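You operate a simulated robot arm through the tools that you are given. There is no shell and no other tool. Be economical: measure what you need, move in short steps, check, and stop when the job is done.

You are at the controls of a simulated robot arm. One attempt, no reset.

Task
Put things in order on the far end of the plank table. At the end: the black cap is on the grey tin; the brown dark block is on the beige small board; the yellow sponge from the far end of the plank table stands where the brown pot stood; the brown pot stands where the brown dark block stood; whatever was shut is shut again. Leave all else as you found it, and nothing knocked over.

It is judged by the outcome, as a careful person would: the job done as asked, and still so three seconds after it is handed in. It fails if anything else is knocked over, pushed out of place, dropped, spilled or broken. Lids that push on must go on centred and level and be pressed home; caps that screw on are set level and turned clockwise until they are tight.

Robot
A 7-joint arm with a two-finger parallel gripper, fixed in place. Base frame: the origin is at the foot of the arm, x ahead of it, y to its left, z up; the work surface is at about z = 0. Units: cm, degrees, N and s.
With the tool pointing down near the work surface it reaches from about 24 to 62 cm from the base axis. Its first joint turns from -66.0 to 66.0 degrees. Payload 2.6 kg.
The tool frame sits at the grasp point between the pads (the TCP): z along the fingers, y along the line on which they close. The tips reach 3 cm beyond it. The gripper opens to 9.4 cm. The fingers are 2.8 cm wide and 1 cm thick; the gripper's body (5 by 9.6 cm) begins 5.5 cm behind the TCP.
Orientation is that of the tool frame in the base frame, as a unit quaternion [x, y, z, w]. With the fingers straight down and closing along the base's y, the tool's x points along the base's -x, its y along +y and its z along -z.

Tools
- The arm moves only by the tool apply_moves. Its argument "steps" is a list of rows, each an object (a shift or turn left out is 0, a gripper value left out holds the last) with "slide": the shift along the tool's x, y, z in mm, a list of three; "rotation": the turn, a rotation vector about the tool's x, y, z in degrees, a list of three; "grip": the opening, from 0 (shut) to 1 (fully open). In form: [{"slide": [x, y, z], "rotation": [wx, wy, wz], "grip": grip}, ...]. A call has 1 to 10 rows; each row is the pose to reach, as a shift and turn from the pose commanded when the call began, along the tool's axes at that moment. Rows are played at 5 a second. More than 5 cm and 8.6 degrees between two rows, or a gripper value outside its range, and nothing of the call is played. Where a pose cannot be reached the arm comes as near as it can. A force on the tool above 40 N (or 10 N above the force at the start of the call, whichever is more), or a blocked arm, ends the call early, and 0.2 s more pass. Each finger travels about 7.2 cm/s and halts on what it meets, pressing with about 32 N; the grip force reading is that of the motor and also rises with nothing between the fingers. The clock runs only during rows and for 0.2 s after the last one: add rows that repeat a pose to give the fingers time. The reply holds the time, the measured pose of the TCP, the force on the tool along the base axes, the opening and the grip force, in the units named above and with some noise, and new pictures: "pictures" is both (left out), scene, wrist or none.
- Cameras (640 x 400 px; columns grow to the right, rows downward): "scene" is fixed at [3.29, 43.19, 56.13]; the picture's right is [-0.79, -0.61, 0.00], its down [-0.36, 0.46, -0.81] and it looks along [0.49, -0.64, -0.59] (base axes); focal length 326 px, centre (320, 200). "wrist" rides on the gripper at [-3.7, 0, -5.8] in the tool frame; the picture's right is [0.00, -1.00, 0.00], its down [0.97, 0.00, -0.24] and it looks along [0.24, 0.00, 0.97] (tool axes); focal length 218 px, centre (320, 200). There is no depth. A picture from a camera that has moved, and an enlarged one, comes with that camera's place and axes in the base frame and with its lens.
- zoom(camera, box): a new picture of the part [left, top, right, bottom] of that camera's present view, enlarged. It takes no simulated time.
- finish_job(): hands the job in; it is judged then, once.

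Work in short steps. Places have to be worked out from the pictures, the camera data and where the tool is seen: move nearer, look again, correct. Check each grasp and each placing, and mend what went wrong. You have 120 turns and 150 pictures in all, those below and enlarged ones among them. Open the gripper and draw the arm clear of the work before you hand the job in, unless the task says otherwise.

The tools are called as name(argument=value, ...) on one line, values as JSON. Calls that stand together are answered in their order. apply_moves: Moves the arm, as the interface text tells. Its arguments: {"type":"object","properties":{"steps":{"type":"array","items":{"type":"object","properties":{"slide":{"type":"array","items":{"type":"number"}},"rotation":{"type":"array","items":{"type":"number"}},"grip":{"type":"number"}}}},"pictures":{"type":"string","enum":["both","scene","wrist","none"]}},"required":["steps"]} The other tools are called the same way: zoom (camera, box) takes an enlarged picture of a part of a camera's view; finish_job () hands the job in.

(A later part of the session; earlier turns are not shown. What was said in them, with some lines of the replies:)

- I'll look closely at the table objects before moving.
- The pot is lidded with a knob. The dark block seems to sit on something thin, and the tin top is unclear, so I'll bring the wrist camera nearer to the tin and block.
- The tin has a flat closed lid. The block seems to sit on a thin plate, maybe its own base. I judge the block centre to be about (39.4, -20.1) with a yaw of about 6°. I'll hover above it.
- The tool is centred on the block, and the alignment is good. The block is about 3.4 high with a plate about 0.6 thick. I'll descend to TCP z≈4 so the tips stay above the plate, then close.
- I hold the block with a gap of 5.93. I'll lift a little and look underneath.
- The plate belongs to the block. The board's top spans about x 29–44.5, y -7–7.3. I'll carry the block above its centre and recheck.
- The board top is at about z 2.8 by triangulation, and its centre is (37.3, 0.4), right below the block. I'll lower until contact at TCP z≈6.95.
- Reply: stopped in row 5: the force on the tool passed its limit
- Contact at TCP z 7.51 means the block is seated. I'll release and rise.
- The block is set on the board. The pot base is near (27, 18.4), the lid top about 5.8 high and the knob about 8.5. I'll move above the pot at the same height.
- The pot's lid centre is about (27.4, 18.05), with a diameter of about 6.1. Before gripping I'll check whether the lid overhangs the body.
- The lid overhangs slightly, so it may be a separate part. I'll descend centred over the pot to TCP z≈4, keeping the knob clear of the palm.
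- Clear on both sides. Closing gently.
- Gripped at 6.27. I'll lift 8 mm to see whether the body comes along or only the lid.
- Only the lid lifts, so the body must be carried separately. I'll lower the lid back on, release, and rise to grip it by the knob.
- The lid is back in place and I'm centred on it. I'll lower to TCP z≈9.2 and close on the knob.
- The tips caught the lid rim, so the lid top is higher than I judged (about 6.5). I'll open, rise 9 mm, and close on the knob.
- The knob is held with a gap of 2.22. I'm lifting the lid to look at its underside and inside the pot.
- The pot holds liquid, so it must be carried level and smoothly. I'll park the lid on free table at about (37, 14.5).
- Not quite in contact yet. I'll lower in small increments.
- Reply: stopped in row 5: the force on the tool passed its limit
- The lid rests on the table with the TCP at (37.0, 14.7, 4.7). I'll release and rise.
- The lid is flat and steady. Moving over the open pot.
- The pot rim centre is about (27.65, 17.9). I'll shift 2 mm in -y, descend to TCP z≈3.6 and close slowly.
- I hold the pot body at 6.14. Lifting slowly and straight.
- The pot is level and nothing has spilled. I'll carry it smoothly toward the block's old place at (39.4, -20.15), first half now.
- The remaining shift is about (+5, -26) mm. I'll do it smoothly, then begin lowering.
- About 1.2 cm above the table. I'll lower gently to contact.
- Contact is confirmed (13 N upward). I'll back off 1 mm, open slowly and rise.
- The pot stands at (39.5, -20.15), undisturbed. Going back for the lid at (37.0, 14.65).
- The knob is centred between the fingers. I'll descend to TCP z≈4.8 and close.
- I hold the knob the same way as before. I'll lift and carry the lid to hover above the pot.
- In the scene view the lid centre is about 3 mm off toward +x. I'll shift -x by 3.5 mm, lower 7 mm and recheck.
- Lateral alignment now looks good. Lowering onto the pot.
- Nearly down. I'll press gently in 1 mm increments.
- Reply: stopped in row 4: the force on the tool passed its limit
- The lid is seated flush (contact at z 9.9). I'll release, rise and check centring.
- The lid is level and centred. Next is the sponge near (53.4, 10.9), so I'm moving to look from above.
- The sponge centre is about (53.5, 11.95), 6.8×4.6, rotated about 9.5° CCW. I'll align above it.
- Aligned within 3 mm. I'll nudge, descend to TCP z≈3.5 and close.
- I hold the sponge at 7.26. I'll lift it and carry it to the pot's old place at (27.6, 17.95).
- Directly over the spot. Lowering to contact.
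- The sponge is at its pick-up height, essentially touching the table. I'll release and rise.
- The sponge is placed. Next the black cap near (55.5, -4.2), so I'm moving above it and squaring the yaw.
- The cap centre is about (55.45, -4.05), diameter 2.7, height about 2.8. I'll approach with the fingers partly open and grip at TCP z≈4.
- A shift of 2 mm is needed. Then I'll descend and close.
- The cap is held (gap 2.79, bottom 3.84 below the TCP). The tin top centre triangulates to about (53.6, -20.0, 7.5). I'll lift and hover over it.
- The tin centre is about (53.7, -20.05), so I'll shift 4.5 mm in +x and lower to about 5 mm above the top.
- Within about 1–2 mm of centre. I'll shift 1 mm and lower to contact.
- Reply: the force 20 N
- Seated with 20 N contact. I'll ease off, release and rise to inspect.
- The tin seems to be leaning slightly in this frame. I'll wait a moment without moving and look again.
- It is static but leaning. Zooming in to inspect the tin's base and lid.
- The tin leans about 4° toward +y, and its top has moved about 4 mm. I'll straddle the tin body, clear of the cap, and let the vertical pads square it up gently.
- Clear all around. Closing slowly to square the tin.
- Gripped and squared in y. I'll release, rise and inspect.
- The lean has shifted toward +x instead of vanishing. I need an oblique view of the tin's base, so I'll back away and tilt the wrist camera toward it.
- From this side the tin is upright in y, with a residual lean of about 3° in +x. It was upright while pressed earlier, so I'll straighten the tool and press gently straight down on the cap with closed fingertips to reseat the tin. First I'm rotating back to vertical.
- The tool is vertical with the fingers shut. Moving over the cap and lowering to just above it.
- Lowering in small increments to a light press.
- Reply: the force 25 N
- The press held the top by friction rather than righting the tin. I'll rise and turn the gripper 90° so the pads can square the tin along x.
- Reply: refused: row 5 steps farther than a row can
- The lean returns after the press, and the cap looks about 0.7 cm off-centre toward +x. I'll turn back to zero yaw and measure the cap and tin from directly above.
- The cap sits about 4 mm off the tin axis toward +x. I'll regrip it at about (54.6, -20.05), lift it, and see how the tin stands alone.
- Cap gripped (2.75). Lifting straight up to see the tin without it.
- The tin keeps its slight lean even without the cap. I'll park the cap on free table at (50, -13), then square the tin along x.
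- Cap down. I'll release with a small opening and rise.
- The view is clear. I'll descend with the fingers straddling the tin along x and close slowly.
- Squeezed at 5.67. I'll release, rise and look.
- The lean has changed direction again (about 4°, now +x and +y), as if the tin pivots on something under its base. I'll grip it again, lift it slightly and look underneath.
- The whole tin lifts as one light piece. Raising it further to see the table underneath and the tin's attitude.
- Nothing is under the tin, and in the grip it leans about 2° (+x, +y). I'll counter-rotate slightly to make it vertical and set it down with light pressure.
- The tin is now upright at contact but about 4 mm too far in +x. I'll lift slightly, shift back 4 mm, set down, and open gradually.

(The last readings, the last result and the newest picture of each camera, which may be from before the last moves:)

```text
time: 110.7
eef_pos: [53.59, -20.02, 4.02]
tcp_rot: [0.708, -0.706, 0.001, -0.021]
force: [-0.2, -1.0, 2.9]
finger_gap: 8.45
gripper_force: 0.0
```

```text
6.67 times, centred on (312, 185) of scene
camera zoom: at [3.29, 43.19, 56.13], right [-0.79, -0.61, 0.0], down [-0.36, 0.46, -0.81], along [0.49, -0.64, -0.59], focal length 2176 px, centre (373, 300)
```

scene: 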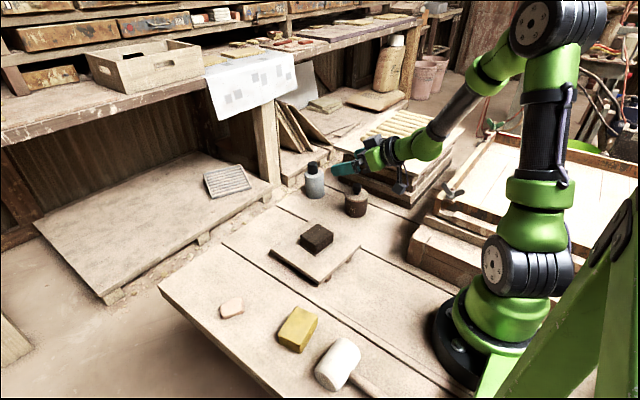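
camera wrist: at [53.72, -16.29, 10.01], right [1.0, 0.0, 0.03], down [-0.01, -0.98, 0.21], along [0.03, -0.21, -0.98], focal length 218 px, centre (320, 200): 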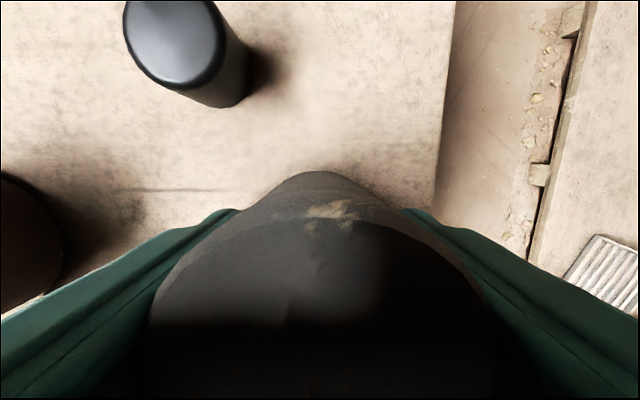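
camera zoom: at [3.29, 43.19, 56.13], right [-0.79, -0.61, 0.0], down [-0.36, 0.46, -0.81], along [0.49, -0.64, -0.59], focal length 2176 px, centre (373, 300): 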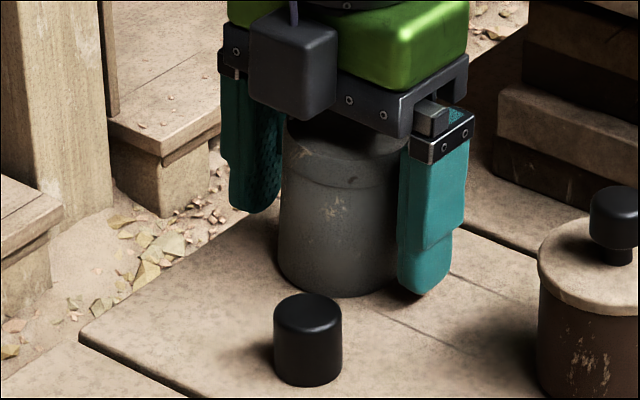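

Released. I'll straighten the tool and rise to inspect.

apply_moves(steps=[{"rotation": [-1.8, 1.5, 0]}, {"rotation": [-1.8, 1.5, 0], "slide": [0, 0, -40]}, {"rotation": [-1.8, 1.5, 0], "slide": [0, 0, -80], "grip": 1}, {"rotation": [-1.8, 1.5, 0], "slide": [0, 0, -120]}, {"rotation": [-1.8, 1.5, 0], "slide": [0, 0, -150]}, {"rotation": [-1.8, 1.5, 0], "slide": [0, 0, -150]}], pictures="wrist")

zoom(camera="scene", box=[284, 155, 340, 215])

zoom(camera="wrist", box=[256, 130, 384, 230])

```text
time: 112.1
eef_pos: [53.0, -20.34, 19.05]
tcp_rot: [0.708, -0.707, 0.0, -0.001]
force: [0.0, 0.1, -0.5]
finger_gap: 9.36
gripper_force: 0.0
camera wrist: at [52.95, -16.71, 24.89], right [1.0, 0.0, 0.0], down [0.0, -0.97, 0.24], along [0.0, -0.24, -0.97], focal length 218 px, centre (320, 200)
```

wrist: 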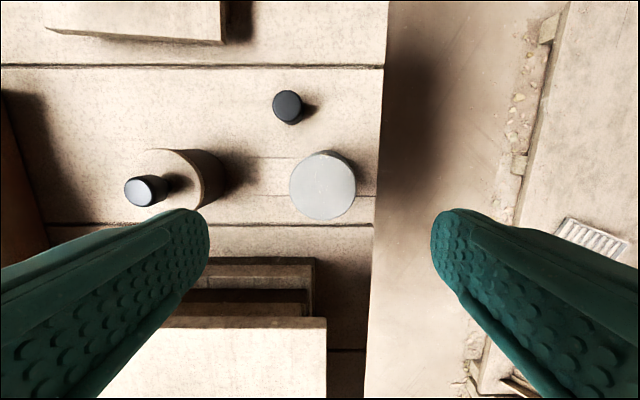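

```text
6.67 times, centred on (312, 185) of scene
camera zoom: at [3.29, 43.19, 56.13], right [-0.79, -0.61, 0.0], down [-0.36, 0.46, -0.81], along [0.49, -0.64, -0.59], focal length 2176 px, centre (373, 300)
```

zoom: 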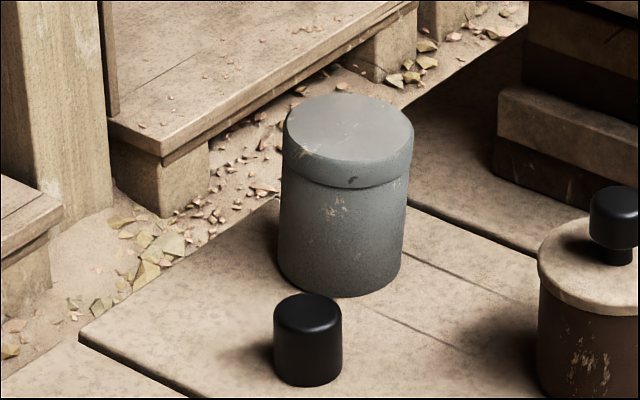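

```text
4.00 times, centred on (320, 180) of wrist
camera zoom: at [52.95, -16.71, 24.89], right [1.0, 0.0, 0.0], down [0.0, -0.97, 0.24], along [0.0, -0.24, -0.97], focal length 873 px, centre (320, 280)
```

zoom: 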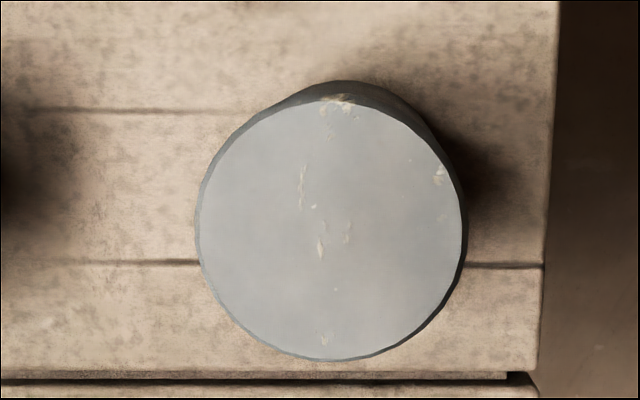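

The tin's base evidently rocks; it now settles with a slight (about 3°) stable lean, and no stance has held fully upright. My picture budget is short, so I'll place the cap centred on the lid with a very light touch. First I'm regripping the cap at (49.95, -13.1) with the fingers along x.

apply_moves(steps=[{"slide": [-36, 15, 0], "grip": 0.8}, {"slide": [-72, 30, 0], "grip": 0.6}, {"slide": [-72, 30, 45], "grip": 0.6}, {"slide": [-72, 30, 90], "grip": 0.6}, {"slide": [-72, 30, 100], "grip": 0.6}], pictures="wrist")

```text
time: 113.3
eef_pos: [50.27, -13.09, 8.93]
tcp_rot: [0.708, -0.706, -0.001, -0.001]
force: [-0.2, 0.4, 0.2]
finger_gap: 5.66
gripper_force: 0.1
camera wrist: at [50.1, -9.32, 14.8], right [1.0, 0.0, 0.0], down [0.0, -0.97, 0.24], along [0.0, -0.24, -0.97], focal length 218 px, centre (320, 200)
```

wrist: 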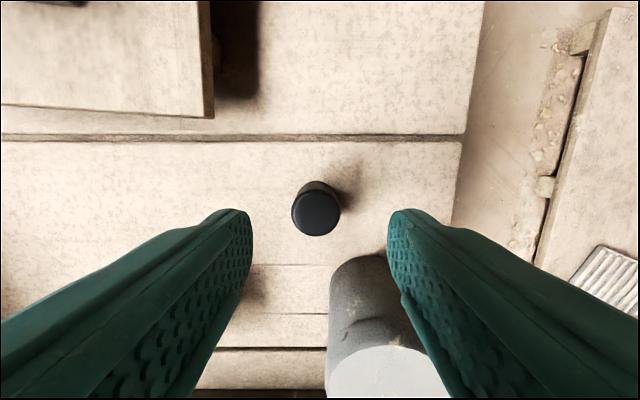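

The cap is at (49.87, -13.06). I'll shift 3 mm, descend, close and lift.

apply_moves(steps=[{"slide": [0, 3.5, 25]}, {"slide": [0, 3.5, 46]}, {"slide": [0, 3.5, 46], "grip": 0.5}, {"slide": [0, 3.5, 46], "grip": 0.42}, {"slide": [0, 3.5, 46], "grip": 0.36}, {"slide": [0, 3.5, 46], "grip": 0.3}, {"slide": [0, 3.5, 46], "grip": 0.23}, {"slide": [0, 3.5, 46], "grip": 0.23}], pictures="none")

apply_moves(steps=[{"slide": [0, 0, -20]}, {"slide": [0, 0, -60]}, {"slide": [0, 0, -95]}, {"slide": [20, -10, -95]}, {"slide": [45, -22, -95]}, {"slide": [65, -33, -95]}, {"slide": [68, -33, -95]}, {"slide": [68, -33, -95]}], pictures="wrist")

```text
time: 115.1
eef_pos: [49.74, -13.08, 4.36]
tcp_rot: [0.707, -0.707, 0.0, 0.001]
force: [0.1, -0.2, -0.5]
finger_gap: 2.73
gripper_force: 32.2
```

```text
time: 116.9
eef_pos: [53.04, -20.01, 13.81]
tcp_rot: [0.707, -0.707, 0.0, 0.0]
force: [-0.6, -0.1, -0.6]
finger_gap: 2.75
gripper_force: 32.8
camera wrist: at [53.04, -16.36, 19.73], right [1.0, 0.0, 0.0], down [0.0, -0.97, 0.24], along [0.0, -0.24, -0.97], focal length 218 px, centre (320, 200)
```

wrist: 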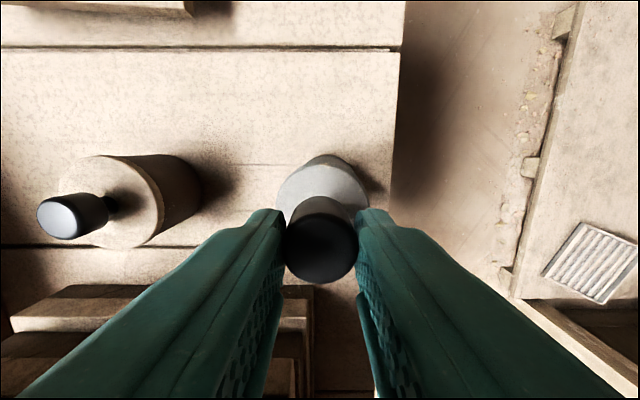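

The lid centre is about (53.2, -20.05), nearly under the cap. I'll shift 1.5 mm and lower to just above contact.

apply_moves(steps=[{"slide": [0, -1.5, 8]}, {"slide": [0, -1.5, 14]}, {"slide": [0, -1.5, 18]}, {"slide": [0, -1.5, 18]}], pictures="none")

apply_moves(steps=[{"slide": [0, 0, 1]}, {"slide": [0, 0, 1]}], pictures="none")

```text
time: 117.9
eef_pos: [53.2, -20.02, 12.06]
tcp_rot: [0.707, -0.707, -0.001, 0.0]
force: [0.0, -0.2, 0.1]
finger_gap: 2.73
gripper_force: 32.0
```

```text
time: 118.5
eef_pos: [53.12, -19.88, 12.01]
tcp_rot: [-0.707, 0.707, 0.0, 0.0]
force: [-0.3, -0.4, 0.0]
finger_gap: 2.75
gripper_force: 32.1
```

No contact yet. Continuing in 1 mm steps.

apply_moves(steps=[{"slide": [0, 0, 1]}, {"slide": [0, 0, 1]}], pictures="none")

apply_moves(steps=[{"slide": [0, 0, 1]}, {"slide": [0, 0, 1]}], pictures="none")

```text
time: 119.1
eef_pos: [53.11, -19.78, 11.93]
tcp_rot: [0.708, -0.706, -0.001, 0.0]
force: [-0.7, -0.3, 0.1]
finger_gap: 2.72
gripper_force: 31.9
```

```text
time: 119.7
eef_pos: [53.15, -19.91, 11.78]
tcp_rot: [0.708, -0.707, 0.0, 0.0]
force: [0.4, -0.1, -0.3]
finger_gap: 2.74
gripper_force: 31.4
```

apply_moves(steps=[{"slide": [0, 0, 1]}, {"slide": [0, 0, 1]}], pictures="none")

apply_moves(steps=[{"slide": [0, 0, 1]}, {"slide": [0, 0, 1]}], pictures="none")

zoom(camera="scene", box=[284, 150, 340, 210])

```text
time: 120.3
eef_pos: [53.11, -20.0, 11.63]
tcp_rot: [0.708, -0.706, 0.0, 0.0]
force: [0.5, 0.8, 3.0]
finger_gap: 2.76
gripper_force: 31.9
```

```text
time: 120.9
eef_pos: [53.08, -19.75, 11.67]
tcp_rot: [0.707, -0.707, 0.001, -0.001]
force: [0.7, 0.8, 8.5]
finger_gap: 2.76
gripper_force: 31.9
```

```text
6.67 times, centred on (312, 180) of scene
camera zoom: at [3.29, 43.19, 56.13], right [-0.79, -0.61, 0.0], down [-0.36, 0.46, -0.81], along [0.49, -0.64, -0.59], focal length 2176 px, centre (373, 333)
```

zoom: 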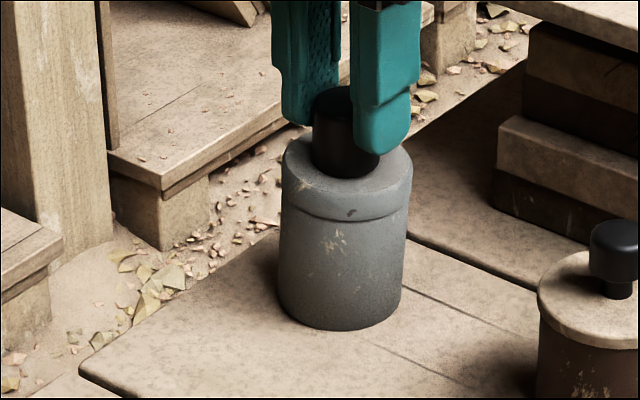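

The cap is centred with an 8 N contact. I'll ease off, open slowly and rise straight.

apply_moves(steps=[{"slide": [0, 0, -1]}, {"slide": [0, 0, -1], "grip": 0.31}, {"slide": [0, 0, -1], "grip": 0.34}, {"slide": [0, 0, -1], "grip": 0.4}, {"slide": [0, 0, -1], "grip": 0.45}, {"slide": [0, 0, -30], "grip": 0.45}, {"slide": [0, 0, -70], "grip": 0.6}, {"slide": [0, 0, -90], "grip": 0.8}, {"slide": [0, 0, -90], "grip": 1}], pictures="wrist")

zoom(camera="scene", box=[284, 150, 340, 210])

```text
time: 122.9
eef_pos: [53.07, -19.89, 20.7]
tcp_rot: [0.708, -0.707, 0.0, 0.001]
force: [-0.2, 0.1, -0.5]
finger_gap: 9.39
gripper_force: 0.0
camera wrist: at [53.05, -16.23, 26.52], right [1.0, 0.0, 0.0], down [0.0, -0.97, 0.24], along [0.0, -0.24, -0.97], focal length 218 px, centre (320, 200)
```

wrist: 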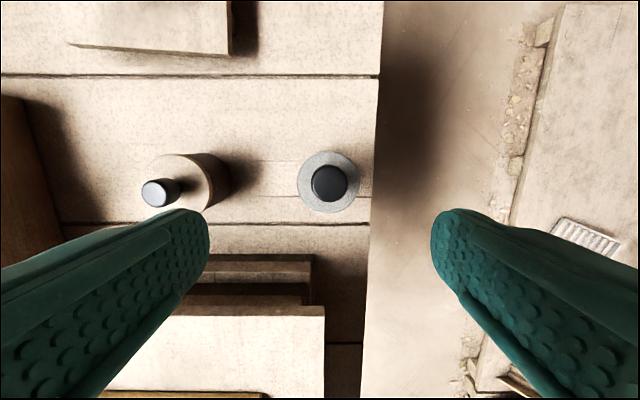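

```text
6.67 times, centred on (312, 180) of scene
camera zoom: at [3.29, 43.19, 56.13], right [-0.79, -0.61, 0.0], down [-0.36, 0.46, -0.81], along [0.49, -0.64, -0.59], focal length 2176 px, centre (373, 333)
```

zoom: 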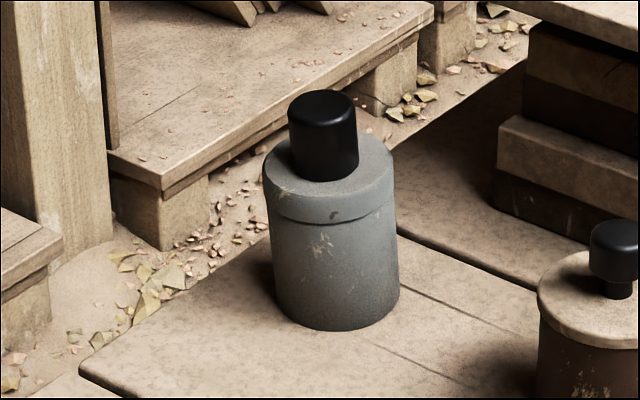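

The cap sits centred on the tin lid (within about 2 mm from above), and everything is at rest. I'll withdraw the arm and check the whole scene.

apply_moves(steps=[{"slide": [0, 0, -40]}, {"slide": [-20, 20, -80]}, {"slide": [-50, 50, -80]}, {"slide": [-90, 80, -80]}, {"slide": [-90, 80, -80]}, {"slide": [-90, 80, -80]}, {"slide": [-90, 80, -80]}], pictures="scene")

zoom(camera="scene", box=[292, 145, 388, 225])

```text
time: 124.5
eef_pos: [45.25, -10.91, 28.72]
tcp_rot: [0.708, -0.706, 0.0, 0.0]
force: [0.0, -0.1, -0.3]
finger_gap: 9.41
gripper_force: 0.0
```

scene: 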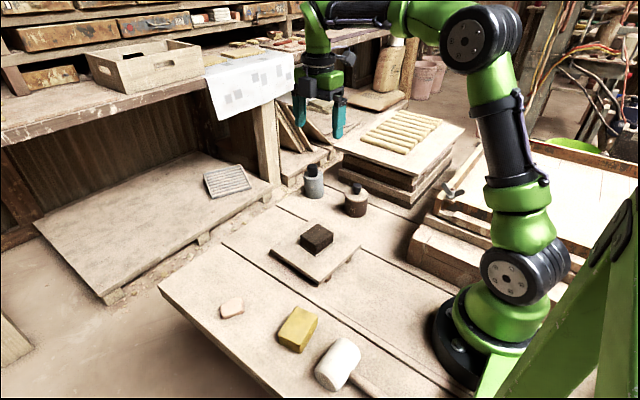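

```text
5.00 times, centred on (340, 185) of scene
camera zoom: at [3.29, 43.19, 56.13], right [-0.79, -0.61, 0.0], down [-0.36, 0.46, -0.81], along [0.49, -0.64, -0.59], focal length 1632 px, centre (220, 275)
```

zoom: 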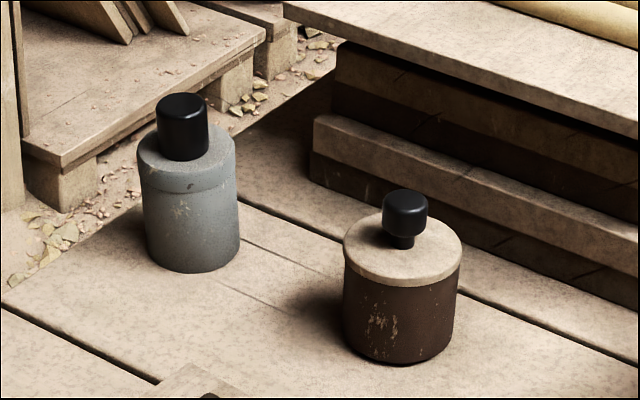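

The cap, block, sponge and pot are all in place, the arm is clear and nothing is moving. I'm handing in.

finish_job()

```text
The job is handed in.
```

I handed the job in with everything where you asked, except that the grey tin now leans about 4–5° instead of standing upright. Placing the cap set it rocking, and three attempts to square it up did not hold; it is stable, but it may not count as "left as found".

- **Black cap:** it sits on the tin lid, within about 2 mm of centre, and tilts with the tin.
- **Brown dark block:** it is on the beige small board, near the middle.
- **Brown pot:** it stands where the block was. It holds liquid; I carried it level with the lid off and saw no spill. The lid is back on, centred and seated.
- **Yellow sponge:** it stands where the pot was.
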